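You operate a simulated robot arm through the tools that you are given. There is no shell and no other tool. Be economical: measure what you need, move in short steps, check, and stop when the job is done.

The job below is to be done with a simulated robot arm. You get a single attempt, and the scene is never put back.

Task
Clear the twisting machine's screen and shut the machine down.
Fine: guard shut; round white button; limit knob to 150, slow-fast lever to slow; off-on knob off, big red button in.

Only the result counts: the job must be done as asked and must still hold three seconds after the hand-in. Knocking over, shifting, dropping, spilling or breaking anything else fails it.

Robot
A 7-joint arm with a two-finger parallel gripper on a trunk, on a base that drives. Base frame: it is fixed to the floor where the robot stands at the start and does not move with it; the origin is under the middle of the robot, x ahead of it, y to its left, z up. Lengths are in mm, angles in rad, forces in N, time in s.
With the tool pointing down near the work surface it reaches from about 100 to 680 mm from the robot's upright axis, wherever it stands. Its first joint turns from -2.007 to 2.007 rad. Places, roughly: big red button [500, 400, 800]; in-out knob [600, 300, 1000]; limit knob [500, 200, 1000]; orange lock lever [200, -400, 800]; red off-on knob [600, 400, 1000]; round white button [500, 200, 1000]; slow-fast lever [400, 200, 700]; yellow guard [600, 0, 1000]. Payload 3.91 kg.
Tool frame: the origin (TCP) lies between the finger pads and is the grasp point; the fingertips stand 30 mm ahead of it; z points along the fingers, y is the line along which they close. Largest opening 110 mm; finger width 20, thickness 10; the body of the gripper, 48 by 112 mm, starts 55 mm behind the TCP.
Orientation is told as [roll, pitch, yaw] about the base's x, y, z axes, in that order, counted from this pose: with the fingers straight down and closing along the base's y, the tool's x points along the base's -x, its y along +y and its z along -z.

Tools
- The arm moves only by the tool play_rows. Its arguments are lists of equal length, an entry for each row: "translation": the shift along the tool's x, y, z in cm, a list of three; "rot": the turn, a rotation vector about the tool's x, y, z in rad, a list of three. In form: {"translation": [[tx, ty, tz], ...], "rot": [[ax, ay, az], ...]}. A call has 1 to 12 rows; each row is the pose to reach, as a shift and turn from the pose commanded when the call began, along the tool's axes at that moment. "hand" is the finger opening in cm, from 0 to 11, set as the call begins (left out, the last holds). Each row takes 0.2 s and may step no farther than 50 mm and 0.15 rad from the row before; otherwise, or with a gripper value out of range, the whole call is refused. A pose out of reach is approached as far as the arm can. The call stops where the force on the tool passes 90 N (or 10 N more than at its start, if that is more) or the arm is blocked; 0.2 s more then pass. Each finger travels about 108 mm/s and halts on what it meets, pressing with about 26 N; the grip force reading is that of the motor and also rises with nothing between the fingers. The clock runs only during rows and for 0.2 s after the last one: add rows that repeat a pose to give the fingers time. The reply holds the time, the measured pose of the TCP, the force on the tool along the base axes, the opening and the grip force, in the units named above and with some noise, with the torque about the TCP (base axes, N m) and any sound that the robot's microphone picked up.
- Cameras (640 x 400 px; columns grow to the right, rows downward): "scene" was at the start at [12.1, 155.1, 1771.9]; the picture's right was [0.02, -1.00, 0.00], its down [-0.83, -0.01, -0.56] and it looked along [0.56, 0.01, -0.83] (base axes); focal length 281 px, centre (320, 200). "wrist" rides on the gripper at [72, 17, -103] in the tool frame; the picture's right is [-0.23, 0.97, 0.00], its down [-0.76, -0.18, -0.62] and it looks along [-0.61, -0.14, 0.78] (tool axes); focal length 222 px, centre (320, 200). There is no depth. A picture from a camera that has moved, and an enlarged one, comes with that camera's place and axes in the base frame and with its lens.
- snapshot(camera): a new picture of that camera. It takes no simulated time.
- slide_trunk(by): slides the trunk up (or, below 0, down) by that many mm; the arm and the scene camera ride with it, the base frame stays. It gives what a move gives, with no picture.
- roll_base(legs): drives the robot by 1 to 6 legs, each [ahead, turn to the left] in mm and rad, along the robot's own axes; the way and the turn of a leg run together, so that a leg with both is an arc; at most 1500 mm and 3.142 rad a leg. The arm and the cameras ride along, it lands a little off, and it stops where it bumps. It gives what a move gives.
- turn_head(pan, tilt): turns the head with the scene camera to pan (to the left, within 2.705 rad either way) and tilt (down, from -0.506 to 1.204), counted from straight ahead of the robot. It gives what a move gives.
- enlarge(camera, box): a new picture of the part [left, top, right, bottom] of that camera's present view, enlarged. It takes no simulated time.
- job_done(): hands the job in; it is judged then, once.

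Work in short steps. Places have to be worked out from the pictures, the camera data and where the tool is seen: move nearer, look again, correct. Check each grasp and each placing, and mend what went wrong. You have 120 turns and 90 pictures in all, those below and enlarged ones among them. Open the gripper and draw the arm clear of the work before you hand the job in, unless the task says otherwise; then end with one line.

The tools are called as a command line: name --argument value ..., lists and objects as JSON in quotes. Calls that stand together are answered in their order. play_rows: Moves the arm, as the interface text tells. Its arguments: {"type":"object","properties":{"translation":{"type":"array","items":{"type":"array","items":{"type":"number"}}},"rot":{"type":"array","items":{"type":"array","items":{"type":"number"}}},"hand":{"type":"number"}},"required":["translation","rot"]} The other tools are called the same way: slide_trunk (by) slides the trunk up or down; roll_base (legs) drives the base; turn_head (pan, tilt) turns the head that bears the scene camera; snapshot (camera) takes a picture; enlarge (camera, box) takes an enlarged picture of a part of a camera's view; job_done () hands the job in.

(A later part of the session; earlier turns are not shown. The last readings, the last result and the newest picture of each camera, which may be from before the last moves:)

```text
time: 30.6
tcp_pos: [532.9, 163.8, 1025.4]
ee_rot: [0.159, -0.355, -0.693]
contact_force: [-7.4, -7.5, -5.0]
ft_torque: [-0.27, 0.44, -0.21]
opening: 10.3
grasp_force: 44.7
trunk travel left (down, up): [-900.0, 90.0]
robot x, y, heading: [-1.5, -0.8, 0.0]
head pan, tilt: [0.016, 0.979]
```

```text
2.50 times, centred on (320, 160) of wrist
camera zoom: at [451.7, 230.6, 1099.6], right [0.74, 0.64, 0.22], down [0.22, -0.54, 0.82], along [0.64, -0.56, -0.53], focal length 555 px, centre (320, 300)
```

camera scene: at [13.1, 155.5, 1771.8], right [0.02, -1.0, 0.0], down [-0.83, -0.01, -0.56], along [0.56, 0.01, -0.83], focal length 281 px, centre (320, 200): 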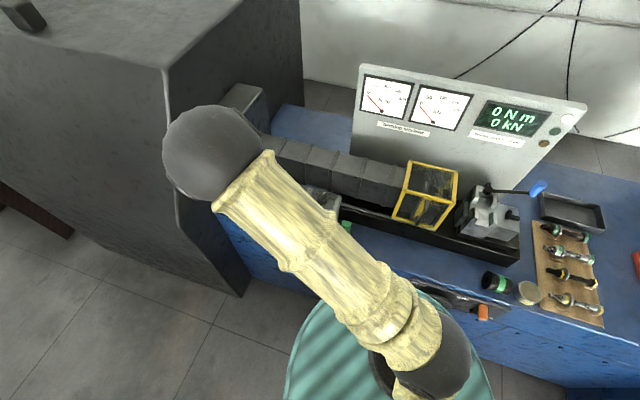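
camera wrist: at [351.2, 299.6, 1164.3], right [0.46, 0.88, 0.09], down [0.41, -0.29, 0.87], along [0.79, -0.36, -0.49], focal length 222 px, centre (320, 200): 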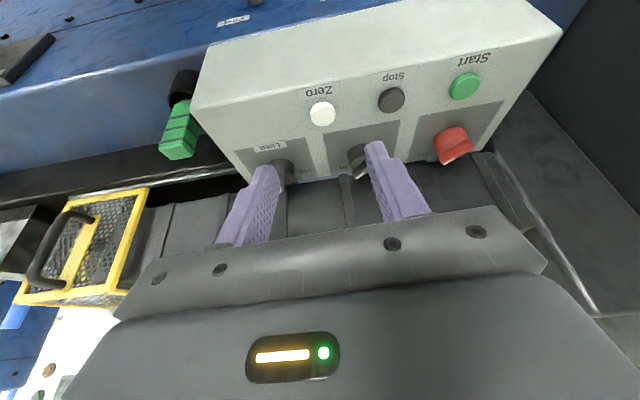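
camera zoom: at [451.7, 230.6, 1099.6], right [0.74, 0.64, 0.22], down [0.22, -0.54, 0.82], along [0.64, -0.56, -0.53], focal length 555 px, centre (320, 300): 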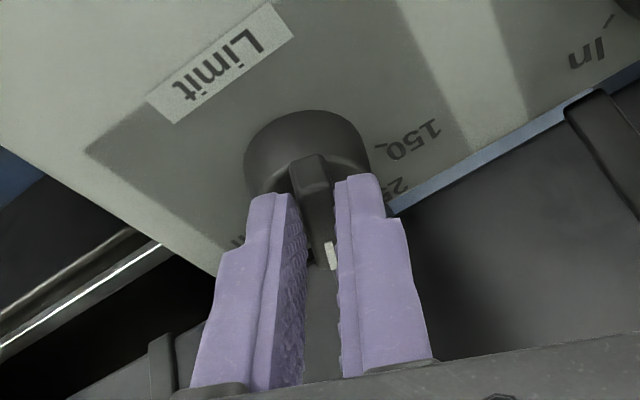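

The ridge is gripped (10.3 mm, 45 N) near its middle. I'll turn it counter-clockwise 1.3 rad and look.

play_rows --translation '[[0, 0, 0], [0, 0, 0], [0, 0, 0], [0, 0, 0], [0, 0, 0], [0, 0, 0], [0, 0, 0], [0, 0, 0], [0, 0, 0], [0, 0, 0], [0, 0, 0]]' --rot '[[0, 0, -0.13], [0, 0, -0.26], [0, 0, -0.39], [0, 0, -0.52], [0, 0, -0.65], [0, 0, -0.78], [0, 0, -0.91], [0, 0, -1.04], [0, 0, -1.17], [0, 0, -1.3], [0, 0, -1.3]]'

enlarge --camera "wrist" --box '[200, 60, 440, 240]'

```text
time: 33.0
tcp_pos: [533.6, 171.8, 1028.7]
ee_rot: [-0.313, -0.247, 0.682]
contact_force: [-4.5, 12.3, 15.0]
ft_torque: [0.12, 0.02, 0.14]
opening: 0.9
grasp_force: 0.1
trunk travel left (down, up): [-900.0, 90.0]
robot x, y, heading: [-2.0, -3.2, 0.003]
head pan, tilt: [0.016, 0.979]
```

```text
2.22 times, centred on (320, 150) of wrist
camera zoom: at [430.1, 148.8, 1101.4], right [-0.35, 0.9, -0.24], down [0.44, 0.38, 0.81], along [0.83, 0.19, -0.53], focal length 494 px, centre (320, 311)
```

zoom: 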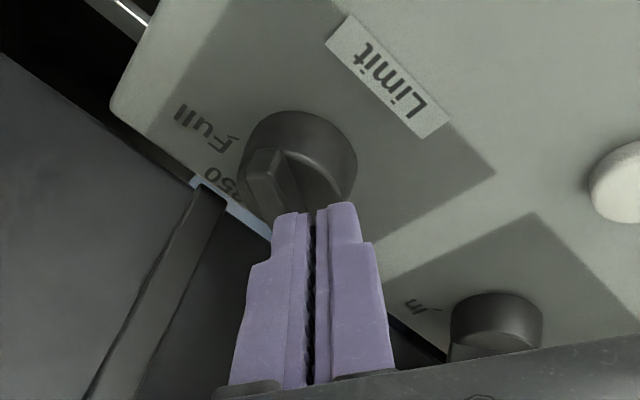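

The fingers slipped off the ridge, so the pivot was off-axis. I'll back out, open, and look at where the pointer is now.

play_rows --translation '[[0, 0, -1.5], [0, 0, -3.5], [0, 0, -5], [0, 0, -5]]' --rot '[[0, 0, 0], [0, 0, 0], [0, 0, 0], [0, 0, 0]]' --hand 5

enlarge --camera "wrist" --box '[200, 60, 440, 240]'

```text
time: 34.0
tcp_pos: [513.1, 170.1, 1073.9]
ee_rot: [-0.313, -0.236, 0.674]
contact_force: [-0.2, 0.2, 0.1]
ft_torque: [0.02, -0.02, -0.01]
opening: 50.2
grasp_force: 0.1
trunk travel left (down, up): [-900.0, 90.0]
robot x, y, heading: [-0.9, -0.5, 0.002]
head pan, tilt: [0.016, 0.979]
```

```text
2.22 times, centred on (320, 150) of wrist
camera zoom: at [410.9, 149.2, 1147.7], right [-0.35, 0.91, -0.24], down [0.45, 0.38, 0.81], along [0.82, 0.18, -0.54], focal length 494 px, centre (320, 311)
```

zoom: 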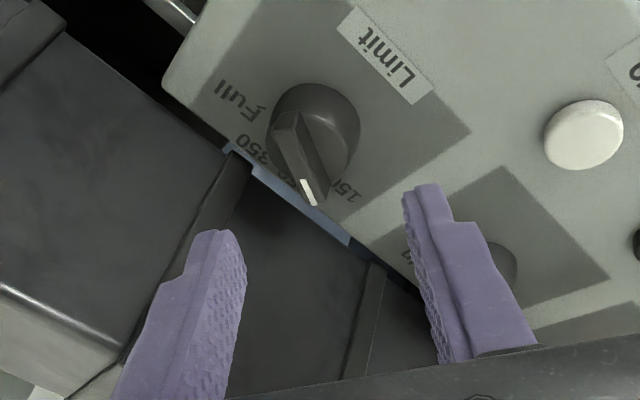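

Two views triangulate well: the knob axis is about 6 mm to tool -y, deeper than I had been gripping (my grip was shallow). The pointer is now about -52°. I'll correct the centring and go deeper for a firm grasp.

play_rows --translation '[[0, -0.6, 1.5], [0, -0.63, 3], [0, -0.63, 4.5], [0, -0.63, 5.3], [0, -0.63, 5.8], [0, -0.63, 6.1], [0, -0.63, 6.1]]' --rot '[[0, 0, 0], [0, 0, 0], [0, 0, 0], [0, 0, 0], [0, 0, 0], [0, 0, 0], [0, 0, 0]]' --hand 4

enlarge --camera "wrist" --box '[200, 60, 440, 240]'

```text
time: 35.6
tcp_pos: [539.9, 158.2, 1018.8]
ee_rot: [-0.311, -0.236, 0.671]
contact_force: [0.7, 0.9, -0.1]
ft_torque: [-0.01, 0.05, 0.0]
opening: 40.1
grasp_force: 0.0
trunk travel left (down, up): [-900.0, 90.0]
robot x, y, heading: [3.6, -2.2, 0.003]
head pan, tilt: [0.016, 0.979]
```

```text
2.22 times, centred on (320, 150) of wrist
camera zoom: at [437.3, 138.0, 1092.5], right [-0.35, 0.91, -0.24], down [0.45, 0.38, 0.81], along [0.82, 0.18, -0.54], focal length 494 px, centre (320, 311)
```

zoom: 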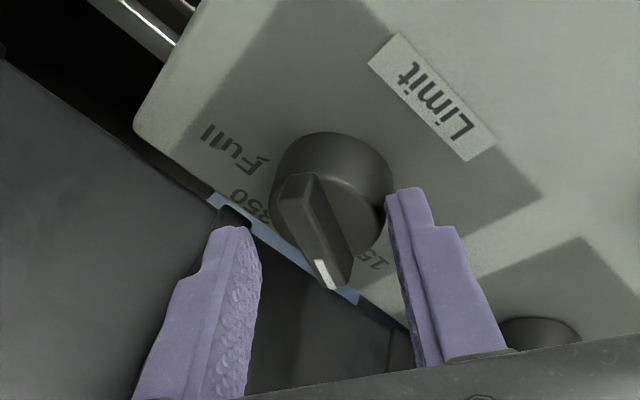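

Well centred; the tips are only a few mm past the ridge top. I'll go 5 mm deeper and close firmly.

play_rows --translation '[[0, 0, 0.3], [0, 0, 0.6], [0, 0, 0.6]]' --rot '[[0, 0, 0], [0, 0, 0], [0, 0, 0]]'

play_rows --translation '[[0, 0, 0], [0, 0, 0], [0, 0, 0]]' --rot '[[0, 0, 0], [0, 0, 0], [0, 0, 0]]' --hand 0

```text
time: 36.4
tcp_pos: [541.6, 159.7, 1012.9]
ee_rot: [-0.312, -0.24, 0.674]
contact_force: [-2.1, 4.2, 1.9]
ft_torque: [0.14, 0.1, 0.07]
opening: 41.8
grasp_force: 1.9
trunk travel left (down, up): [-900.0, 90.0]
robot x, y, heading: [2.1, 1.2, 0.007]
head pan, tilt: [0.016, 0.979]
```

```text
time: 37.2
tcp_pos: [539.3, 161.1, 1013.4]
ee_rot: [-0.311, -0.236, 0.674]
contact_force: [-9.7, 12.3, -7.4]
ft_torque: [1.17, -0.06, 0.02]
opening: 37.5
grasp_force: 44.5
trunk travel left (down, up): [-900.0, 90.0]
robot x, y, heading: [-0.3, -3.0, -0.003]
head pan, tilt: [0.016, 0.979]
```

It gripped the cylinder (37.5 mm), which is fine for turning by friction. I'll turn another -0.45 rad and check.

play_rows --translation '[[0, 0, 0], [0, 0, 0], [0, 0, 0], [0, 0, 0], [0, 0, 0]]' --rot '[[0, 0, -0.11], [0, 0, -0.22], [0, 0, -0.33], [0, 0, -0.45], [0, 0, -0.45]]'

enlarge --camera "wrist" --box '[200, 60, 440, 240]'

```text
time: 38.4
tcp_pos: [536.3, 162.4, 1015.4]
ee_rot: [-0.384, -0.083, 1.103]
contact_force: [-34.0, 18.3, 25.0]
ft_torque: [1.39, 0.9, -0.75]
opening: 32.2
grasp_force: 45.3
trunk travel left (down, up): [-900.0, 90.0]
robot x, y, heading: [-0.0, 1.3, 0.002]
head pan, tilt: [0.016, 0.979]
```

```text
2.22 times, centred on (320, 150) of wrist
camera zoom: at [451.2, 114.4, 1098.9], right [-0.69, 0.64, -0.34], down [0.26, 0.66, 0.71], along [0.68, 0.4, -0.62], focal length 494 px, centre (320, 311)
```

zoom: 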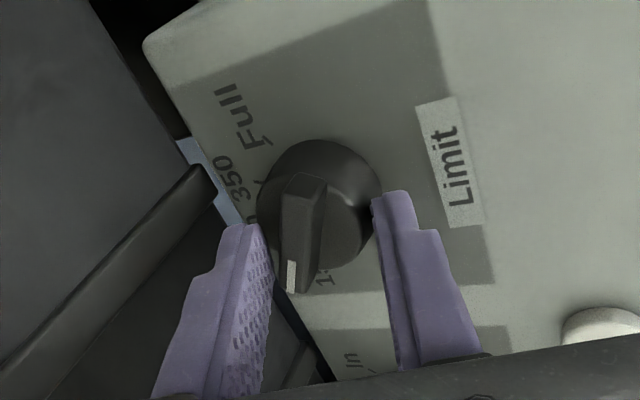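

The fingers slipped round the cylinder, and the pointer still reads about -54°. The lateral load shows the true axis is about 5 mm toward +y tool. I'll open, back off 8 mm, recentre and rotate to match the ridge again.

play_rows --translation '[[0, 0, 0], [-0.16, 0.48, -0.4], [-0.16, 0.48, -0.8], [-0.16, 0.48, -0.8], [-0.16, 0.48, -0.8], [-0.16, 0.48, -0.8]]' --rot '[[0, 0, 0], [0, 0, 0], [0, 0, 0.12], [0, 0, 0.24], [0, 0, 0.36], [0, 0, 0.36]]' --hand 5

enlarge --camera "wrist" --box '[200, 60, 440, 240]'

```text
time: 39.8
tcp_pos: [536.5, 163.4, 1019.6]
ee_rot: [-0.333, -0.211, 0.757]
contact_force: [0.4, 0.3, -0.9]
ft_torque: [0.01, -0.03, -0.01]
opening: 50.0
grasp_force: 0.0
trunk travel left (down, up): [-900.0, 90.0]
robot x, y, heading: [-2.8, 0.7, -0.007]
head pan, tilt: [0.016, 0.979]
```

```text
2.22 times, centred on (320, 150) of wrist
camera zoom: at [436.4, 136.3, 1094.2], right [-0.42, 0.87, -0.26], down [0.42, 0.44, 0.79], along [0.8, 0.23, -0.55], focal length 494 px, centre (320, 311)
```

zoom: 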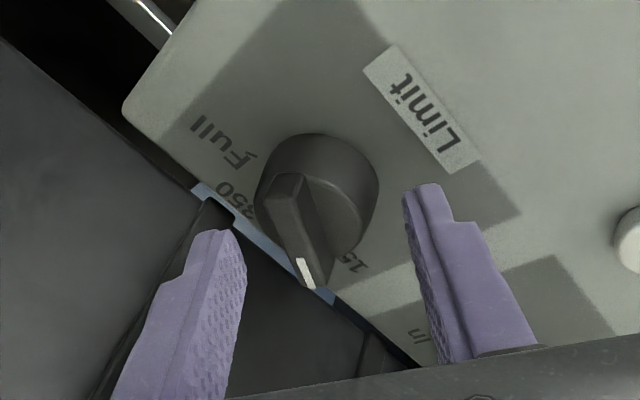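

The ridge is about 4–5 mm off in tool y. With a good ridge grip only about 25° remains, so centring on the ridge matters most. I'll shift and close.

play_rows --translation '[[0.3, -0.45, 0], [0.3, -0.45, 0]]' --rot '[[0, 0, 0.06], [0, 0, 0.06]]'

play_rows --translation '[[0, 0, 0], [0, 0, 0], [0, 0, 0]]' --rot '[[0, 0, 0], [0, 0, 0], [0, 0, 0]]' --hand 0

enlarge --camera "wrist" --box '[200, 60, 440, 240]'

```text
time: 40.4
tcp_pos: [537.5, 158.0, 1019.6]
ee_rot: [-0.316, -0.23, 0.702]
contact_force: [-0.2, -0.5, 0.5]
ft_torque: [0.02, 0.0, -0.02]
opening: 50.1
grasp_force: 0.0
trunk travel left (down, up): [-900.0, 90.0]
robot x, y, heading: [1.7, -1.2, -0.002]
head pan, tilt: [0.016, 0.979]
```

```text
time: 41.2
tcp_pos: [534.7, 162.1, 1019.2]
ee_rot: [-0.317, -0.227, 0.707]
contact_force: [-11.4, 25.8, -3.2]
ft_torque: [0.38, 1.18, 0.32]
opening: 25.9
grasp_force: 45.4
trunk travel left (down, up): [-900.0, 90.0]
robot x, y, heading: [3.1, 3.1, -0.003]
head pan, tilt: [0.016, 0.979]
```

```text
2.22 times, centred on (320, 150) of wrist
camera zoom: at [432.4, 139.0, 1093.1], right [-0.38, 0.89, -0.24], down [0.44, 0.41, 0.8], along [0.82, 0.2, -0.54], focal length 494 px, centre (320, 311)
```

zoom: 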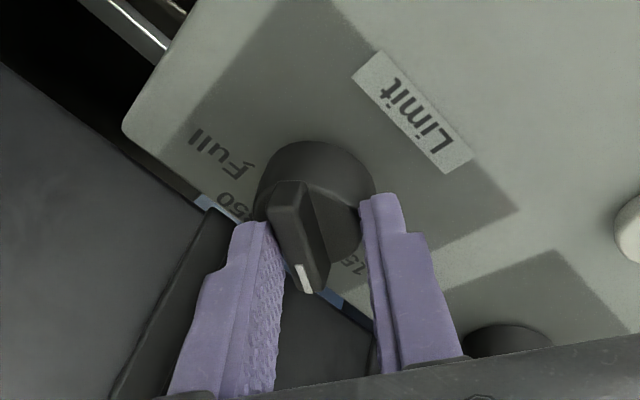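

The right finger caught the cylinder's shoulder, so I was slightly too deep; the command position is centred on the ridge. I'll reopen, back off 6 mm and close again.

play_rows --translation '[[0, 0, 0], [0, 0, -0.3], [0, 0, -0.6], [0, 0, -0.6]]' --rot '[[0, 0, 0], [0, 0, 0], [0, 0, 0], [0, 0, 0]]' --hand 4

play_rows --translation '[[0, 0, 0], [0, 0, 0], [0, 0, 0]]' --rot '[[0, 0, 0], [0, 0, 0], [0, 0, 0]]' --hand 0

enlarge --camera "wrist" --box '[200, 60, 440, 240]'

```text
time: 42.2
tcp_pos: [535.7, 157.5, 1024.6]
ee_rot: [-0.318, -0.23, 0.701]
contact_force: [-0.3, -1.0, 0.3]
ft_torque: [-0.02, -0.03, 0.01]
opening: 40.2
grasp_force: 0.1
trunk travel left (down, up): [-900.0, 90.0]
robot x, y, heading: [-1.5, -0.3, 0.001]
head pan, tilt: [0.016, 0.979]
```

```text
time: 43.0
tcp_pos: [534.6, 157.2, 1026.0]
ee_rot: [-0.318, -0.23, 0.704]
contact_force: [2.7, -5.5, 5.7]
ft_torque: [-0.06, 0.03, -0.1]
opening: 11.4
grasp_force: 45.4
trunk travel left (down, up): [-900.0, 90.0]
robot x, y, heading: [1.8, 0.5, 0.002]
head pan, tilt: [0.016, 0.979]
```

```text
2.22 times, centred on (320, 150) of wrist
camera zoom: at [433.2, 133.8, 1099.7], right [-0.37, 0.89, -0.25], down [0.44, 0.4, 0.8], along [0.82, 0.19, -0.54], focal length 494 px, centre (320, 311)
```

zoom: 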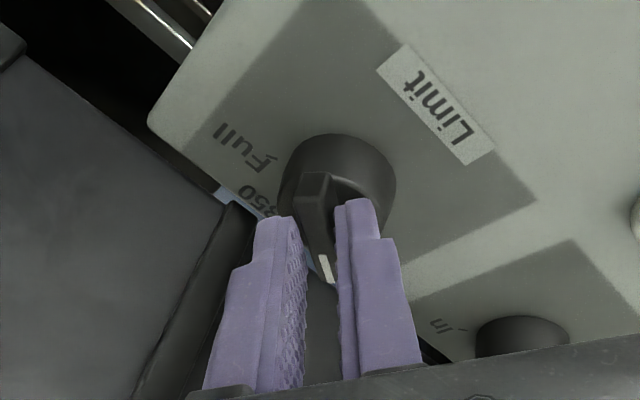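

The ridge is held (11.4 mm), with the knob axis about [9, 5] mm away in tool x, y. I'll turn -0.47 rad, pivoting around that axis.

play_rows --translation '[[-0.03, 0.07, 0], [-0.065, 0.14, 0], [-0.09, 0.22, 0], [-0.107, 0.29, 0], [-0.12, 0.37, 0], [-0.13, 0.46, 0], [-0.13, 0.46, 0]]' --rot '[[0, 0, -0.075], [0, 0, -0.15], [0, 0, -0.225], [0, 0, -0.3], [0, 0, -0.38], [0, 0, -0.47], [0, 0, -0.47]]'

enlarge --camera "wrist" --box '[200, 60, 440, 240]'

```text
time: 44.6
tcp_pos: [527.7, 164.2, 1027.3]
ee_rot: [-0.389, -0.071, 1.154]
contact_force: [-18.1, 10.8, 49.8]
ft_torque: [-0.36, -0.06, -0.06]
opening: 0.2
grasp_force: 37.7
trunk travel left (down, up): [-900.0, 90.0]
robot x, y, heading: [-0.6, 1.8, 0.001]
head pan, tilt: [0.016, 0.979]
```

```text
2.22 times, centred on (320, 150) of wrist
camera zoom: at [445.1, 115.1, 1111.7], right [-0.72, 0.6, -0.35], down [0.22, 0.68, 0.7], along [0.66, 0.42, -0.63], focal length 494 px, centre (320, 311)
```

zoom: 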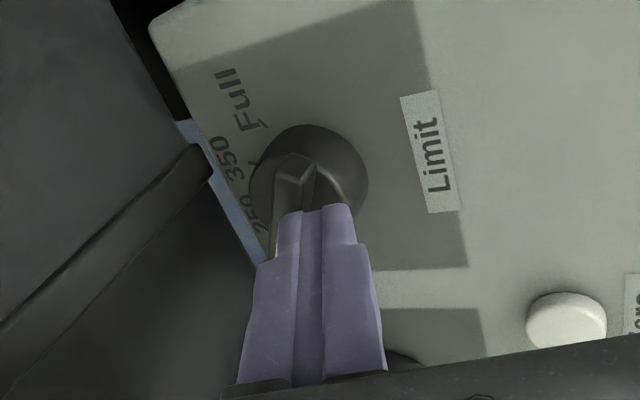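

It popped off again, with a 50 N axial load. I need a clean view of pointer versus labels. I'll back off, return the roll to neutral, open and look.

play_rows --translation '[[0, 0, -2], [0, 0, -5], [0, 0, -8], [0, 0, -8], [0, 0, -8], [0, 0, -8], [0, 0, -8], [0, 0, -8], [0, 0, -8], [0, 0, -8], [0, 0, -8], [0, 0, -8]]' --rot '[[0, 0, 0], [0, 0, 0.14], [0, 0, 0.28], [0, 0, 0.42], [0, 0, 0.56], [0, 0, 0.7], [0, 0, 0.84], [0, 0, 0.98], [0, 0, 1.12], [0, 0, 1.26], [0, 0, 1.4], [0, 0, 1.4]]' --hand 8

enlarge --camera "wrist" --box '[240, 70, 400, 200]'

```text
time: 47.2
tcp_pos: [504.0, 171.1, 1097.3]
ee_rot: [0.001, -0.389, -0.266]
contact_force: [-0.3, -0.1, -0.3]
ft_torque: [-0.03, 0.0, 0.01]
opening: 80.2
grasp_force: 0.1
trunk travel left (down, up): [-900.0, 90.0]
robot x, y, heading: [1.9, 0.8, 0.0]
head pan, tilt: [0.016, 0.979]
```

```text
3.08 times, centred on (320, 135) of wrist
camera zoom: at [404.7, 214.3, 1166.0], right [0.46, 0.88, 0.09], down [0.4, -0.3, 0.87], along [0.79, -0.36, -0.49], focal length 684 px, centre (320, 400)
```

zoom: 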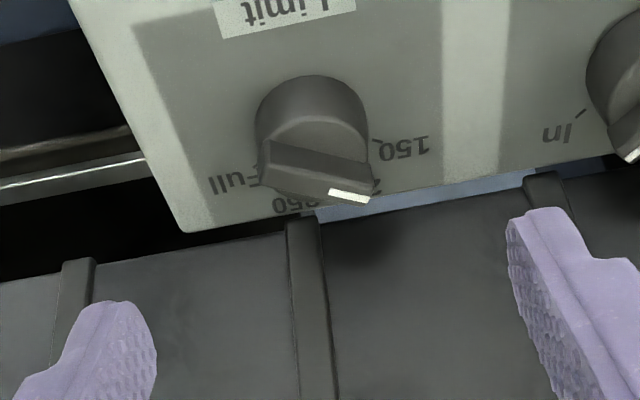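

Recomputed from the base circle, the 150 tick lies at about -57° and Full at +54°. The pointer at about -51° is therefore already at the 150 end stop, which explains the slipping. I'll move the hand clear to confirm with the scene camera.

play_rows --translation '[[0, 0, -3], [2, -3, -6], [4, -7, -8], [5, -11, -10], [6, -15, -12], [6, -19, -13], [6, -23, -13], [6, -27, -13], [6, -27, -13]]' --rot '[[0, 0, 0], [0, 0, 0], [0, 0, 0], [0, 0, 0], [0, 0, 0], [0, 0, 0], [0, 0, 0], [0, 0, 0], [0, 0, 0]]'

enlarge --camera "scene" --box '[230, 165, 340, 235]'

```text
time: 49.2
tcp_pos: [394.3, -81.1, 1219.6]
ee_rot: [0.0, -0.388, -0.264]
contact_force: [0.4, -1.0, -0.2]
ft_torque: [0.03, 0.0, 0.01]
opening: 79.8
grasp_force: 0.2
out of reach, approached as far as the arm can: row 5, 6, 7, 8, 9
trunk travel left (down, up): [-900.0, 90.0]
robot x, y, heading: [-2.1, -0.2, 0.0]
head pan, tilt: [0.016, 0.979]
```

```text
5.71 times, centred on (285, 200) of scene
camera zoom: at [11.8, 151.9, 1772.2], right [0.01, -1.0, 0.0], down [-0.83, -0.01, -0.56], along [0.56, 0.01, -0.83], focal length 1606 px, centre (520, 200)
```

zoom: 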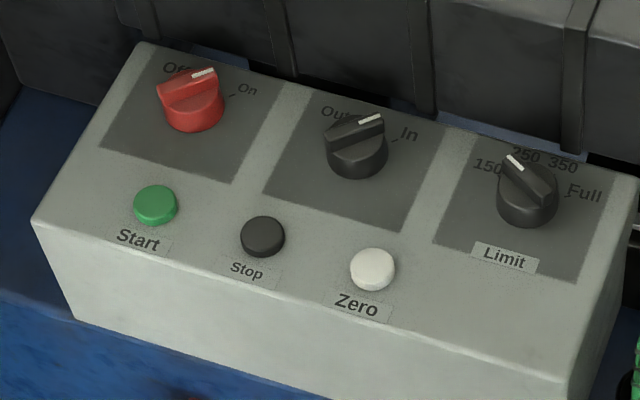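

Confirmed: by the scene view the Full tick is at about +57°, so 150 is about -57°, and the pointer is at about -60°. The limit knob is at 150. Off-on reads about +44° (On). Next is the slow-fast lever: a close view.

enlarge --camera "scene" --box '[220, 215, 360, 295]'

```text
4.57 times, centred on (290, 255) of scene
camera zoom: at [11.8, 151.9, 1772.2], right [0.01, -1.0, 0.0], down [-0.83, -0.01, -0.56], along [0.56, 0.01, -0.83], focal length 1285 px, centre (457, -51)
```

zoom: 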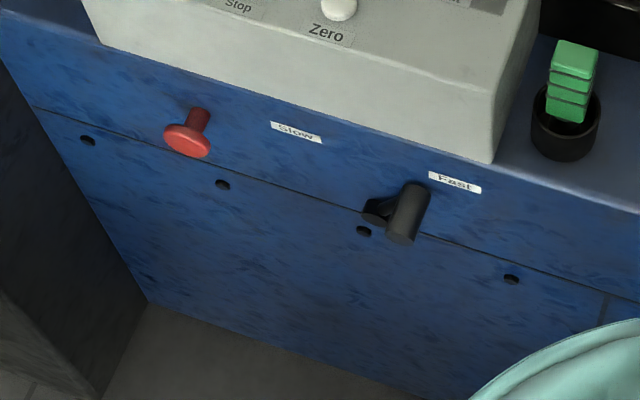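

The lever is a crank on the bench front (pivot below mid-labels, peg sticking out toward me near [406–443, 200, 770]). I'll back the base off 150 mm so that the trunk can be lowered safely.

roll_base --legs '[[-150, 0]]'

slide_trunk --by -350

turn_head --pan 0.1 --tilt 0.8

snapshot --camera "scene"

```text
time: 50.7
tcp_pos: [238.5, -78.7, 1220.3]
ee_rot: [0.0, -0.387, -0.264]
contact_force: [0.6, -0.3, 0.2]
ft_torque: [0.01, -0.02, -0.02]
opening: 80.0
grasp_force: 0.1
trunk travel left (down, up): [-900.0, 90.0]
robot x, y, heading: [-160.1, 1.1, -0.003]
head pan, tilt: [0.016, 0.979]
```

```text
time: 54.1
tcp_pos: [240.0, -78.5, 868.8]
ee_rot: [0.001, -0.388, -0.262]
contact_force: [-0.1, -0.2, -0.5]
ft_torque: [-0.04, 0.01, -0.01]
opening: 80.0
grasp_force: 0.1
trunk travel left (down, up): [-550.0, 440.0]
robot x, y, heading: [-156.9, -2.2, 0.003]
head pan, tilt: [0.016, 0.979]
```

```text
time: 54.9
tcp_pos: [240.3, -78.4, 870.0]
ee_rot: [0.001, -0.39, -0.264]
contact_force: [-0.3, -0.1, 0.4]
ft_torque: [-0.01, -0.03, -0.02]
opening: 80.0
grasp_force: 0.2
trunk travel left (down, up): [-550.0, 440.0]
robot x, y, heading: [-159.6, 1.8, 0.001]
head pan, tilt: [0.099, 0.799]
```

```text
39 pictures are left
camera scene: at [-133.9, 161.6, 1435.5], right [0.1, -1.0, 0.0], down [-0.71, -0.07, -0.7], along [0.69, 0.07, -0.72], focal length 281 px, centre (320, 200)
```

scene: 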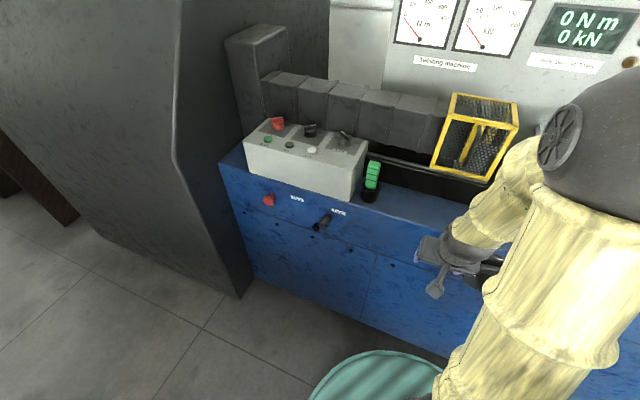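

The view is lower and more frontal now. I'll enlarge the lever and red button.

enlarge --camera "scene" --box '[240, 170, 370, 250]'

```text
4.92 times, centred on (305, 210) of scene
camera zoom: at [-133.9, 161.6, 1435.5], right [0.1, -1.0, 0.0], down [-0.71, -0.07, -0.7], along [0.69, 0.07, -0.72], focal length 1384 px, centre (394, 151)
```

zoom: 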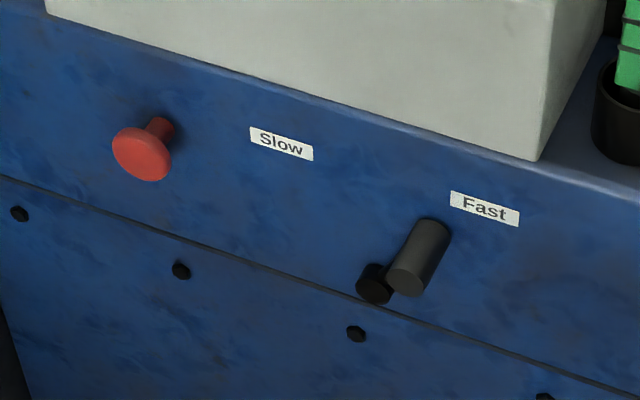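

Triangulated from two scene views: peg axis at along-bench l≈310, from its outer end at n≈340 to its root at n≈392, z≈750; hub at l≈349, z≈685. Slow should then be at l≈388. I'll close the fingers and bring them in front of the bench, to the right of the peg.

play_rows --translation '[[0, 4.6, 0], [0, 9.2, 0], [0, 13.8, 0], [0, 18.4, 0], [0, 23, 0], [0, 27.4, 0], [1.5, 27.4, 3.7], [3, 27.4, 7.4], [4.56, 27.4, 11.1], [4.56, 27.4, 11.1]]' --rot '[[0, 0, 0], [0, 0, 0], [0, 0, 0], [0, 0, 0], [0, 0, 0], [0, 0, 0], [0, 0, 0], [0, 0, 0], [0, 0, 0], [0, 0, 0]]' --hand 0

snapshot --camera "wrist"

```text
time: 57.1
tcp_pos: [311.2, 186.9, 747.3]
ee_rot: [0.001, -0.39, -0.264]
contact_force: [0.5, -0.2, -0.5]
ft_torque: [0.01, 0.0, 0.01]
opening: 0.2
grasp_force: 26.1
trunk travel left (down, up): [-550.0, 440.0]
robot x, y, heading: [-159.9, -2.3, -0.001]
head pan, tilt: [0.099, 0.799]
```

```text
37 pictures are left
camera wrist: at [211.5, 230.0, 815.8], right [0.46, 0.89, 0.09], down [0.41, -0.29, 0.87], along [0.79, -0.36, -0.49], focal length 222 px, centre (320, 200)
```

wrist: 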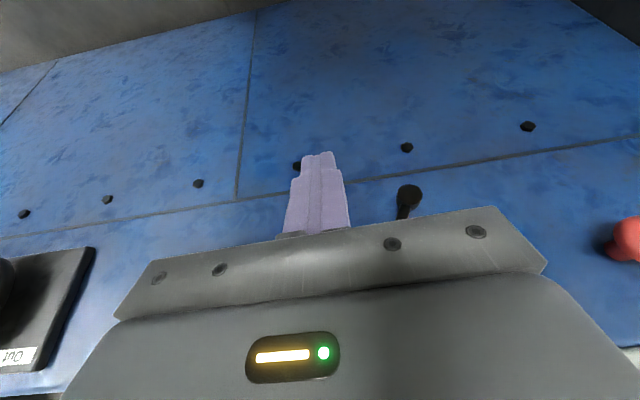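

The hub is at about [466, 234, 683], in agreement. I'll advance the closed fingers to n≈358, right of the peg.

play_rows --translation '[[-3.3, 0, 1.35], [-6.6, 0, 2.7], [-9.9, 0, 4.1], [-9.9, 0, 4.1]]' --rot '[[0, 0, 0], [0, 0, 0], [0, 0, 0], [0, 0, 0]]'

enlarge --camera "scene" --box '[220, 150, 420, 290]'

snapshot --camera "wrist"

```text
time: 58.1
tcp_pos: [414.7, 157.8, 747.3]
ee_rot: [0.0, -0.386, -0.264]
contact_force: [0.2, -0.2, 0.2]
ft_torque: [0.01, -0.03, 0.01]
opening: 0.0
grasp_force: 26.2
trunk travel left (down, up): [-550.0, 440.0]
robot x, y, heading: [-157.4, 2.3, -0.002]
head pan, tilt: [0.099, 0.799]
```

```text
2.86 times, centred on (320, 220) of scene
camera zoom: at [-133.7, 161.6, 1435.5], right [0.1, -1.0, 0.0], down [-0.71, -0.07, -0.7], along [0.69, 0.07, -0.72], focal length 803 px, centre (320, 143)
```

zoom: 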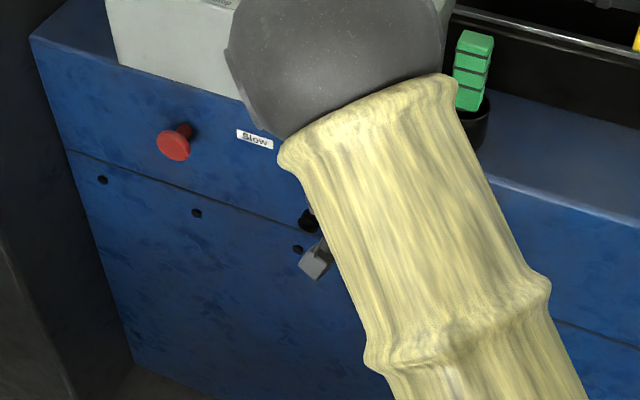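

```text
35 pictures are left
camera wrist: at [315.3, 201.1, 816.6], right [0.46, 0.89, 0.09], down [0.41, -0.29, 0.86], along [0.79, -0.36, -0.49], focal length 222 px, centre (320, 200)
```

wrist: 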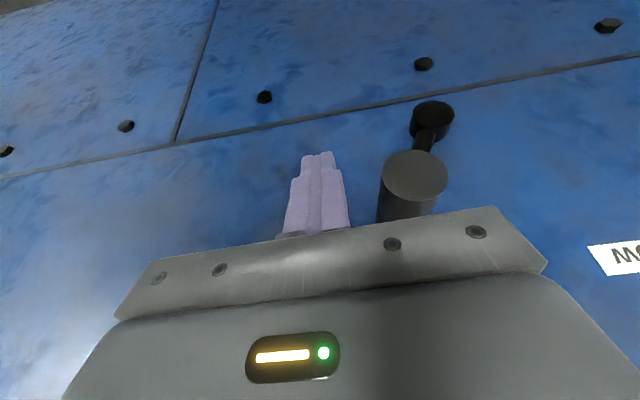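

The peg is seen end-on just beside the fingers. I'll push left in small steps.

play_rows --translation '[[0, 1.5, 0], [0, 3, 0], [0, 4.5, 0], [0, 6, 0], [0, 7.5, 0], [0, 7.5, 0]]' --rot '[[0, 0, 0], [0, 0, 0], [0, 0, 0], [0, 0, 0], [0, 0, 0], [0, 0, 0]]'

snapshot --camera "wrist"

```text
time: 59.5
tcp_pos: [434.5, 230.9, 748.4]
ee_rot: [0.001, -0.389, -0.265]
contact_force: [-0.2, -4.1, -0.5]
ft_torque: [-0.11, 0.08, -0.07]
opening: 0.0
grasp_force: 25.8
trunk travel left (down, up): [-550.0, 440.0]
robot x, y, heading: [-154.4, -0.9, 0.002]
head pan, tilt: [0.099, 0.799]
```

```text
34 pictures are left
camera wrist: at [335.0, 273.9, 817.3], right [0.46, 0.88, 0.09], down [0.41, -0.29, 0.87], along [0.79, -0.36, -0.49], focal length 222 px, centre (320, 200)
```

wrist: 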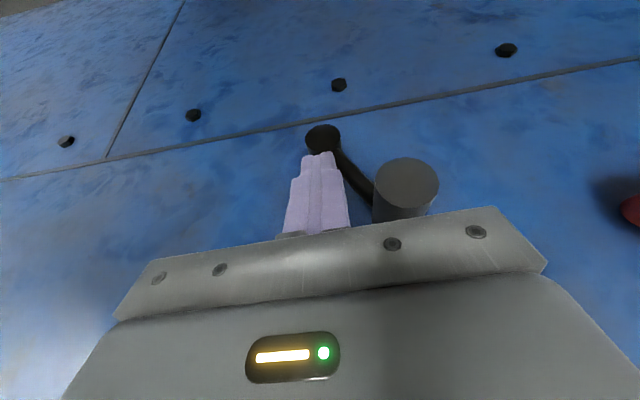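

The peg has crossed to roughly the mirrored position (about +36 mm past the hub). I'll push on gently toward its stop.

play_rows --translation '[[0, 0.5, 0], [0, 1, 0], [0, 1.5, 0], [0, 2, 0], [0, 2, 0]]' --rot '[[0, 0, 0], [0, 0, 0], [0, 0, 0], [0, 0, 0], [0, 0, 0]]'

snapshot --camera "wrist"

```text
time: 60.7
tcp_pos: [434.5, 233.2, 748.5]
ee_rot: [-0.015, -0.379, -0.279]
contact_force: [-32.4, -68.0, 12.5]
ft_torque: [-1.7, 0.64, -1.11]
opening: 0.1
grasp_force: 26.2
trunk travel left (down, up): [-550.0, 440.0]
robot x, y, heading: [-157.2, 2.9, -0.004]
head pan, tilt: [0.099, 0.799]
```

```text
33 pictures are left
camera wrist: at [337.6, 279.1, 818.6], right [0.48, 0.88, 0.07], down [0.41, -0.29, 0.86], along [0.78, -0.38, -0.5], focal length 222 px, centre (320, 200)
```

wrist: 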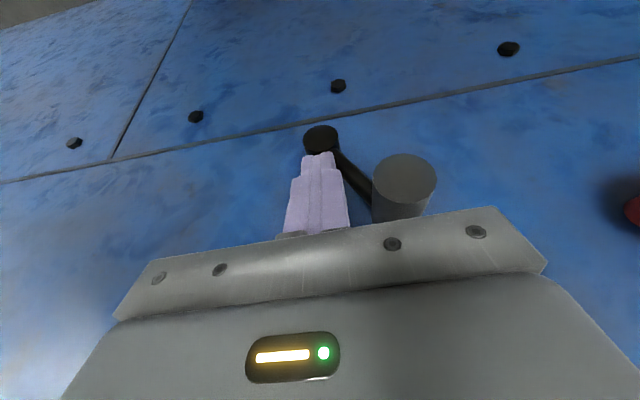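

The lever is against its slow stop (68 N without moving). I'll ease off, withdraw from the bench, then raise.

play_rows --translation '[[0, -3, 0], [0, -5, 0], [3.3, -5, -1.35], [6.6, -5, -2.7], [9.9, -5, -4.1], [9.9, -5, -4.1]]' --rot '[[0, 0, 0], [0, 0, 0], [0, 0, 0], [0, 0, 0], [0, 0, 0], [0, 0, 0]]'

slide_trunk --by 350

roll_base --legs '[[140, 0]]'

snapshot --camera "wrist"

```text
time: 62.1
tcp_pos: [323.6, 230.9, 747.4]
ee_rot: [0.0, -0.388, -0.262]
contact_force: [-0.5, -0.8, -0.3]
ft_torque: [0.12, -0.01, 0.0]
opening: 0.0
grasp_force: 25.9
trunk travel left (down, up): [-550.0, 440.0]
robot x, y, heading: [-153.3, 0.4, 0.002]
head pan, tilt: [0.099, 0.799]
```

```text
time: 65.5
tcp_pos: [322.5, 230.1, 1095.9]
ee_rot: [-0.001, -0.389, -0.265]
contact_force: [0.5, -0.3, -0.1]
ft_torque: [-0.01, 0.01, -0.01]
opening: 0.0
grasp_force: 25.8
trunk travel left (down, up): [-900.0, 90.0]
robot x, y, heading: [-156.7, 0.2, -0.003]
head pan, tilt: [0.099, 0.799]
```

```text
time: 67.0
tcp_pos: [462.2, 230.2, 1095.7]
ee_rot: [0.0, -0.389, -0.265]
contact_force: [0.0, 0.3, -0.2]
ft_torque: [-0.03, -0.01, 0.0]
opening: 0.2
grasp_force: 26.2
trunk travel left (down, up): [-900.0, 90.0]
robot x, y, heading: [-11.2, -1.7, -0.004]
head pan, tilt: [0.099, 0.799]
```

```text
32 pictures are left
camera wrist: at [364.0, 273.7, 1165.4], right [0.46, 0.89, 0.09], down [0.41, -0.29, 0.87], along [0.79, -0.36, -0.49], focal length 222 px, centre (320, 200)
```

wrist: 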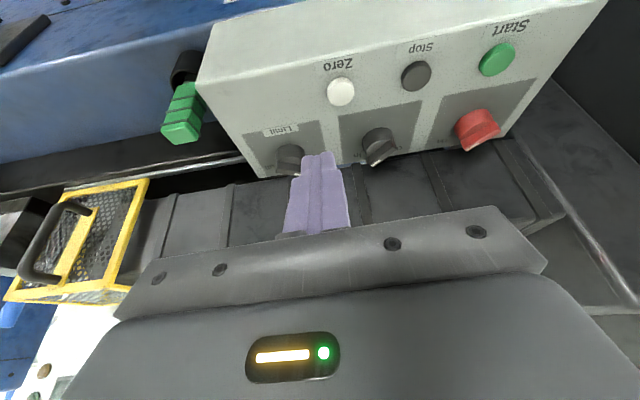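

Next is the off-on knob, at about panel position [-826, 507], pointer about +44°. I'll move above it, opening and pre-rotating the hand 0.7 rad to match the ridge.

play_rows --translation '[[-1.2, 4, 0.5], [-2.4, 8, 1], [-3.6, 12, 2], [-4.8, 15, 3], [-5.3, 16.3, 3.7], [-5.3, 16.3, 3.7], [-5.3, 16.3, 3.7]]' --rot '[[0, 0, 0.14], [0, 0, 0.28], [0, 0, 0.42], [0, 0, 0.56], [0, 0, 0.7], [0, 0, 0.77], [0, 0, 0.77]]' --hand 6

enlarge --camera "wrist" --box '[200, 60, 440, 240]'

```text
time: 68.5
tcp_pos: [566.8, 371.0, 1082.1]
ee_rot: [0.275, -0.277, -1.074]
contact_force: [-0.3, 0.3, 0.6]
ft_torque: [0.0, -0.01, 0.01]
opening: 60.1
grasp_force: 0.1
trunk travel left (down, up): [-900.0, 90.0]
robot x, y, heading: [-13.7, 1.7, -0.007]
head pan, tilt: [0.099, 0.799]
```

```text
2.22 times, centred on (320, 150) of wrist
camera zoom: at [508.5, 450.6, 1163.1], right [0.89, 0.32, 0.32], down [-0.02, -0.68, 0.74], along [0.45, -0.66, -0.6], focal length 494 px, centre (320, 311)
```

zoom: 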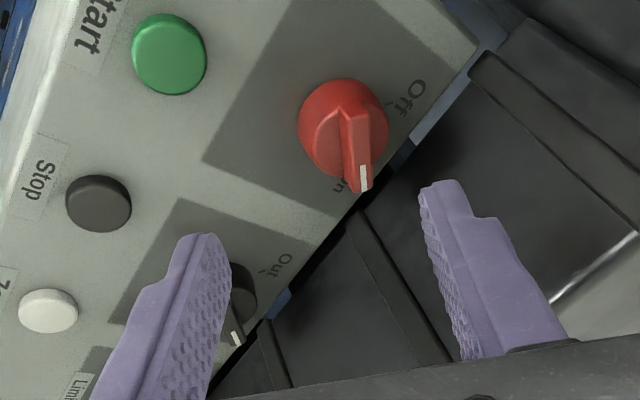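

The hand is aligned with the ridge (pointer about +41°), but the ridge is about 13 mm to tool +y. I'll shift, descend to the ridge depth that worked before, and look.

play_rows --translation '[[0, 0.7, 1.5], [0, 1.3, 3], [0, 1.3, 4.5], [0, 1.3, 5.6], [0, 1.3, 6.2], [0, 1.3, 6.2]]' --rot '[[0, 0, 0], [0, 0, 0], [0, 0, 0], [0, 0, 0], [0, 0, 0], [0, 0, 0]]' --hand 5

enlarge --camera "wrist" --box '[200, 60, 440, 240]'

```text
time: 70.0
tcp_pos: [599.8, 370.9, 1028.1]
ee_rot: [0.278, -0.276, -1.072]
contact_force: [0.9, 0.7, 0.5]
ft_torque: [-0.01, 0.02, -0.01]
opening: 50.2
grasp_force: 0.1
trunk travel left (down, up): [-900.0, 90.0]
robot x, y, heading: [-12.7, -0.9, -0.007]
head pan, tilt: [0.099, 0.799]
```

```text
2.22 times, centred on (320, 150) of wrist
camera zoom: at [542.0, 451.2, 1108.6], right [0.89, 0.32, 0.32], down [-0.02, -0.68, 0.74], along [0.45, -0.66, -0.6], focal length 494 px, centre (320, 311)
```

zoom: 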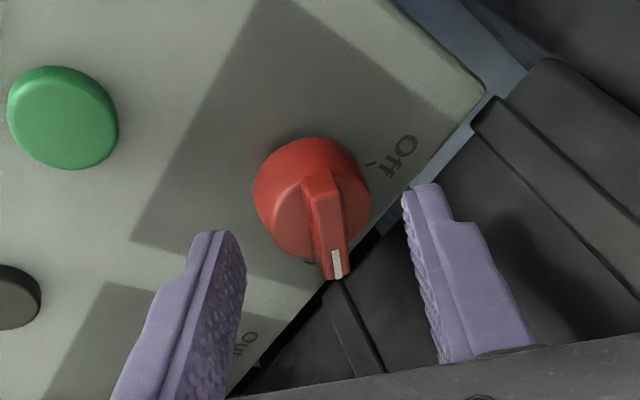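

Well aligned. I'll close on the ridge.

play_rows --translation '[[0, 0.1, 0.1], [0, 0.1, 0.1], [0, 0.1, 0.1], [0, 0.1, 0.1]]' --rot '[[0, 0, 0], [0, 0, 0], [0, 0, 0], [0, 0, 0]]' --hand 0

```text
time: 71.0
tcp_pos: [602.3, 372.7, 1028.2]
ee_rot: [0.28, -0.275, -1.072]
contact_force: [4.9, 5.6, 8.5]
ft_torque: [-0.15, -0.25, 0.14]
opening: 10.5
grasp_force: 45.3
trunk travel left (down, up): [-900.0, 90.0]
robot x, y, heading: [-14.8, -3.9, -0.005]
head pan, tilt: [0.099, 0.799]
```

The ridge is gripped (10.5 mm). I'll turn counter-clockwise about the estimated axis, up to 1.4 rad.

play_rows --translation '[[-0.02, 0.06, 0], [-0.04, 0.12, 0], [-0.045, 0.18, 0], [-0.045, 0.24, 0], [-0.035, 0.3, 0], [-0.01, 0.36, 0], [0.01, 0.42, 0], [0.04, 0.47, 0], [0.08, 0.51, 0], [0.12, 0.55, 0], [0.12, 0.55, 0]]' --rot '[[0, 0, -0.14], [0, 0, -0.28], [0, 0, -0.42], [0, 0, -0.56], [0, 0, -0.7], [0, 0, -0.84], [0, 0, -0.98], [0, 0, -1.12], [0, 0, -1.26], [0, 0, -1.4], [0, 0, -1.4]]'

enlarge --camera "wrist" --box '[200, 60, 440, 240]'

```text
time: 73.3
tcp_pos: [605.2, 377.2, 1031.9]
ee_rot: [-0.233, -0.313, 0.406]
contact_force: [1.0, 0.3, -0.1]
ft_torque: [0.04, 0.01, 0.02]
opening: 0.0
grasp_force: 37.6
trunk travel left (down, up): [-900.0, 90.0]
robot x, y, heading: [-16.2, -1.8, -0.005]
head pan, tilt: [0.099, 0.799]
```

```text
2.22 times, centred on (320, 150) of wrist
camera zoom: at [497.9, 374.2, 1100.9], right [-0.11, 0.98, -0.14], down [0.49, 0.18, 0.85], along [0.86, 0.02, -0.5], focal length 494 px, centre (320, 311)
```

zoom: 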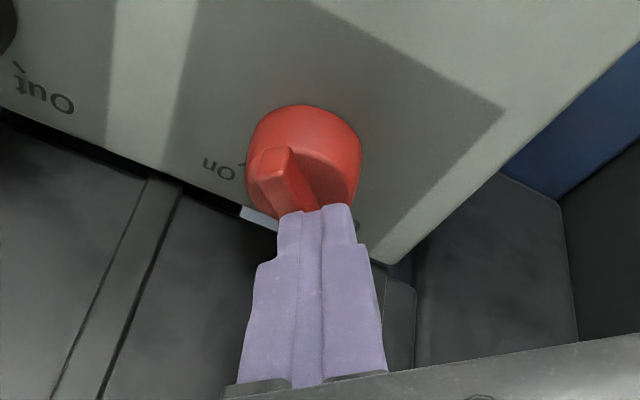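

It slipped off at some point. I'll back out 6 cm, return the roll to neutral and see where the pointer is.

play_rows --translation '[[0, 0, -2], [0, 0, -4.5], [0, 0, -7], [0, 0, -7], [0, 0, -7], [0, 0, -7]]' --rot '[[0, 0, 0], [0, 0, 0.14], [0, 0, 0.28], [0, 0, 0.42], [0, 0, 0.56], [0, 0, 0.56]]' --hand 7

enlarge --camera "wrist" --box '[200, 60, 440, 240]'

```text
time: 74.8
tcp_pos: [579.9, 382.5, 1094.8]
ee_rot: [-0.028, -0.386, -0.19]
contact_force: [0.9, 0.1, -0.4]
ft_torque: [0.03, 0.02, 0.03]
opening: 70.0
grasp_force: 0.1
trunk travel left (down, up): [-900.0, 90.0]
robot x, y, heading: [-18.7, -2.5, -0.008]
head pan, tilt: [0.099, 0.799]
```

```text
2.22 times, centred on (320, 150) of wrist
camera zoom: at [479.1, 421.6, 1162.8], right [0.4, 0.91, 0.06], down [0.43, -0.25, 0.87], along [0.81, -0.32, -0.49], focal length 494 px, centre (320, 311)
```

zoom: 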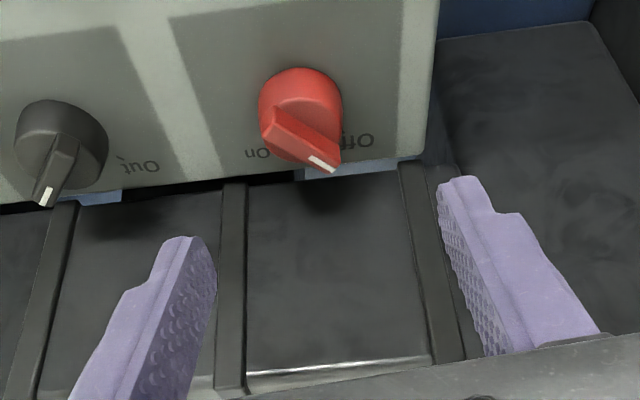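

The pointer is now at about -45°, the mirror of On, so the knob is Off. Next is the red button, cap at about [489, 394, 764]. I'll back off the base 190 mm, then lower the trunk with the hand in front of the bench.

roll_base --legs '[[-190, 0]]'

enlarge --camera "scene" --box '[200, 60, 400, 220]'

```text
time: 76.5
tcp_pos: [389.1, 383.6, 1094.6]
ee_rot: [-0.025, -0.388, -0.188]
contact_force: [0.9, 0.5, -0.5]
ft_torque: [0.03, 0.01, -0.01]
opening: 70.0
grasp_force: 0.0
trunk travel left (down, up): [-900.0, 90.0]
robot x, y, heading: [-207.6, 0.6, 0.001]
head pan, tilt: [0.099, 0.799]
```

```text
2.50 times, centred on (300, 140) of scene
camera zoom: at [-185.5, 162.3, 1785.6], right [0.1, -1.0, 0.0], down [-0.71, -0.07, -0.7], along [0.69, 0.07, -0.72], focal length 703 px, centre (370, 350)
```

zoom: 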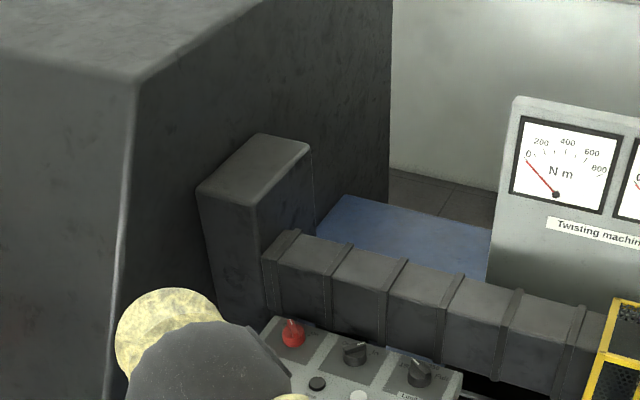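

Off-on pointer confirmed turned; the arm is well clear of the cabinet. I'll lower the trunk by 310 mm with the hand at n≈275 in front of the bench.

slide_trunk --by -310

play_rows --translation '[[0, 0, 0], [0, 0, 0], [0, 0, 0], [0, 0, 0]]' --rot '[[0, -0.14, 0], [0, -0.28, 0], [0, -0.42, 0], [0, -0.42, 0]]' --hand 0

snapshot --camera "wrist"

snapshot --camera "scene"

```text
time: 79.5
tcp_pos: [388.2, 384.0, 784.3]
ee_rot: [-0.029, -0.388, -0.187]
contact_force: [-0.4, -0.6, 0.3]
ft_torque: [0.02, 0.0, 0.0]
opening: 69.9
grasp_force: 0.1
trunk travel left (down, up): [-590.0, 400.0]
robot x, y, heading: [-203.5, 1.5, 0.003]
head pan, tilt: [0.099, 0.799]
```

```text
time: 80.5
tcp_pos: [389.0, 384.0, 784.1]
ee_rot: [-0.039, -0.807, -0.17]
contact_force: [0.0, -0.2, 0.1]
ft_torque: [-0.01, -0.05, 0.01]
opening: 0.1
grasp_force: 26.2
trunk travel left (down, up): [-590.0, 400.0]
robot x, y, heading: [-207.3, 1.9, -0.003]
head pan, tilt: [0.099, 0.799]
```

```text
26 pictures are left
camera wrist: at [268.5, 425.0, 803.0], right [0.35, 0.93, 0.14], down [0.04, -0.16, 0.99], along [0.94, -0.33, -0.1], focal length 222 px, centre (320, 200)
```

wrist: 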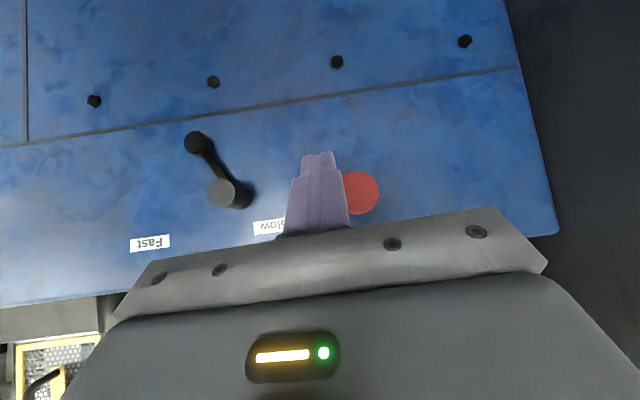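

```text
25 pictures are left
camera scene: at [-184.2, 162.6, 1475.5], right [0.1, -1.0, 0.0], down [-0.71, -0.07, -0.7], along [0.69, 0.07, -0.72], focal length 281 px, centre (320, 200)
```

scene: 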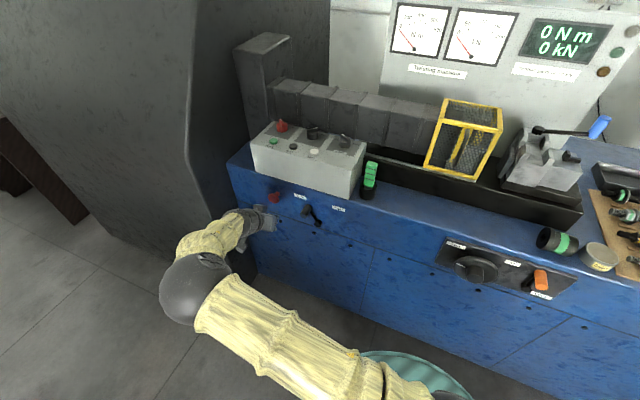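

The lever is confirmed at Slow, and the screen still shows 0/0. The red cap ray gives about [488, 391, 777]. I'll pre-position the fingertip about 2 cm in front of it.

play_rows --translation '[[-1, 1.5, 0.8], [-2, 3, 1.5], [-3, 3, 2.3], [-3.8, 3, 3], [-3.8, 3, 3]]' --rot '[[0, 0, 0], [0, 0, 0], [0, 0, 0], [0, 0, 0], [0, 0, 0]]'

enlarge --camera "wrist" --box '[220, 120, 420, 240]'

enlarge --camera "scene" --box '[210, 160, 360, 260]'

```text
time: 81.8
tcp_pos: [441.5, 404.1, 790.2]
ee_rot: [-0.039, -0.806, -0.169]
contact_force: [0.4, 0.5, -0.5]
ft_torque: [-0.01, -0.02, -0.01]
opening: 0.1
grasp_force: 26.5
trunk travel left (down, up): [-590.0, 400.0]
robot x, y, heading: [-207.8, -0.7, -0.002]
head pan, tilt: [0.099, 0.799]
```

```text
3.20 times, centred on (320, 180) of wrist
camera zoom: at [321.5, 445.0, 809.2], right [0.35, 0.93, 0.14], down [0.05, -0.16, 0.99], along [0.94, -0.33, -0.1], focal length 711 px, centre (320, 264)
```

zoom: 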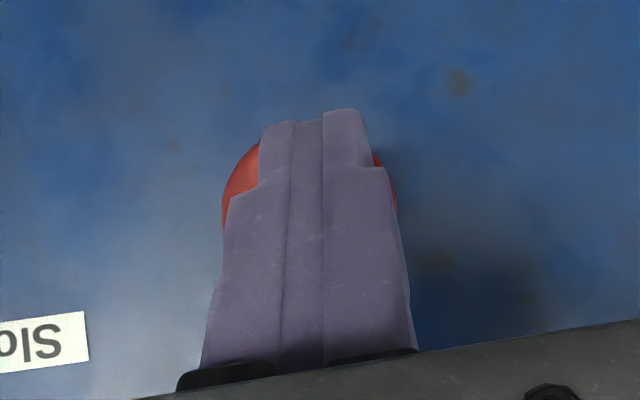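

```text
4.00 times, centred on (285, 210) of scene
camera zoom: at [-184.0, 162.3, 1475.5], right [0.1, -1.0, 0.0], down [-0.71, -0.07, -0.7], along [0.69, 0.07, -0.72], focal length 1124 px, centre (460, 160)
```

zoom: 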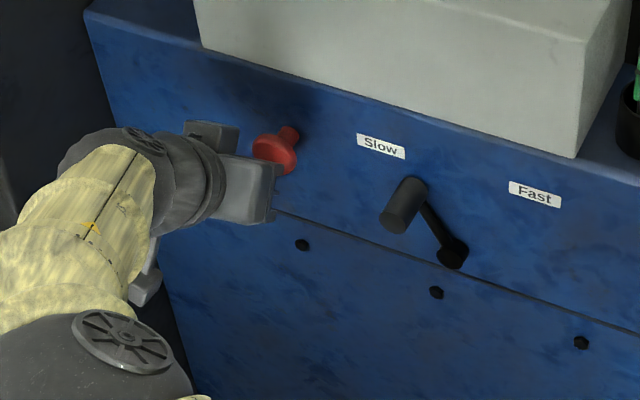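

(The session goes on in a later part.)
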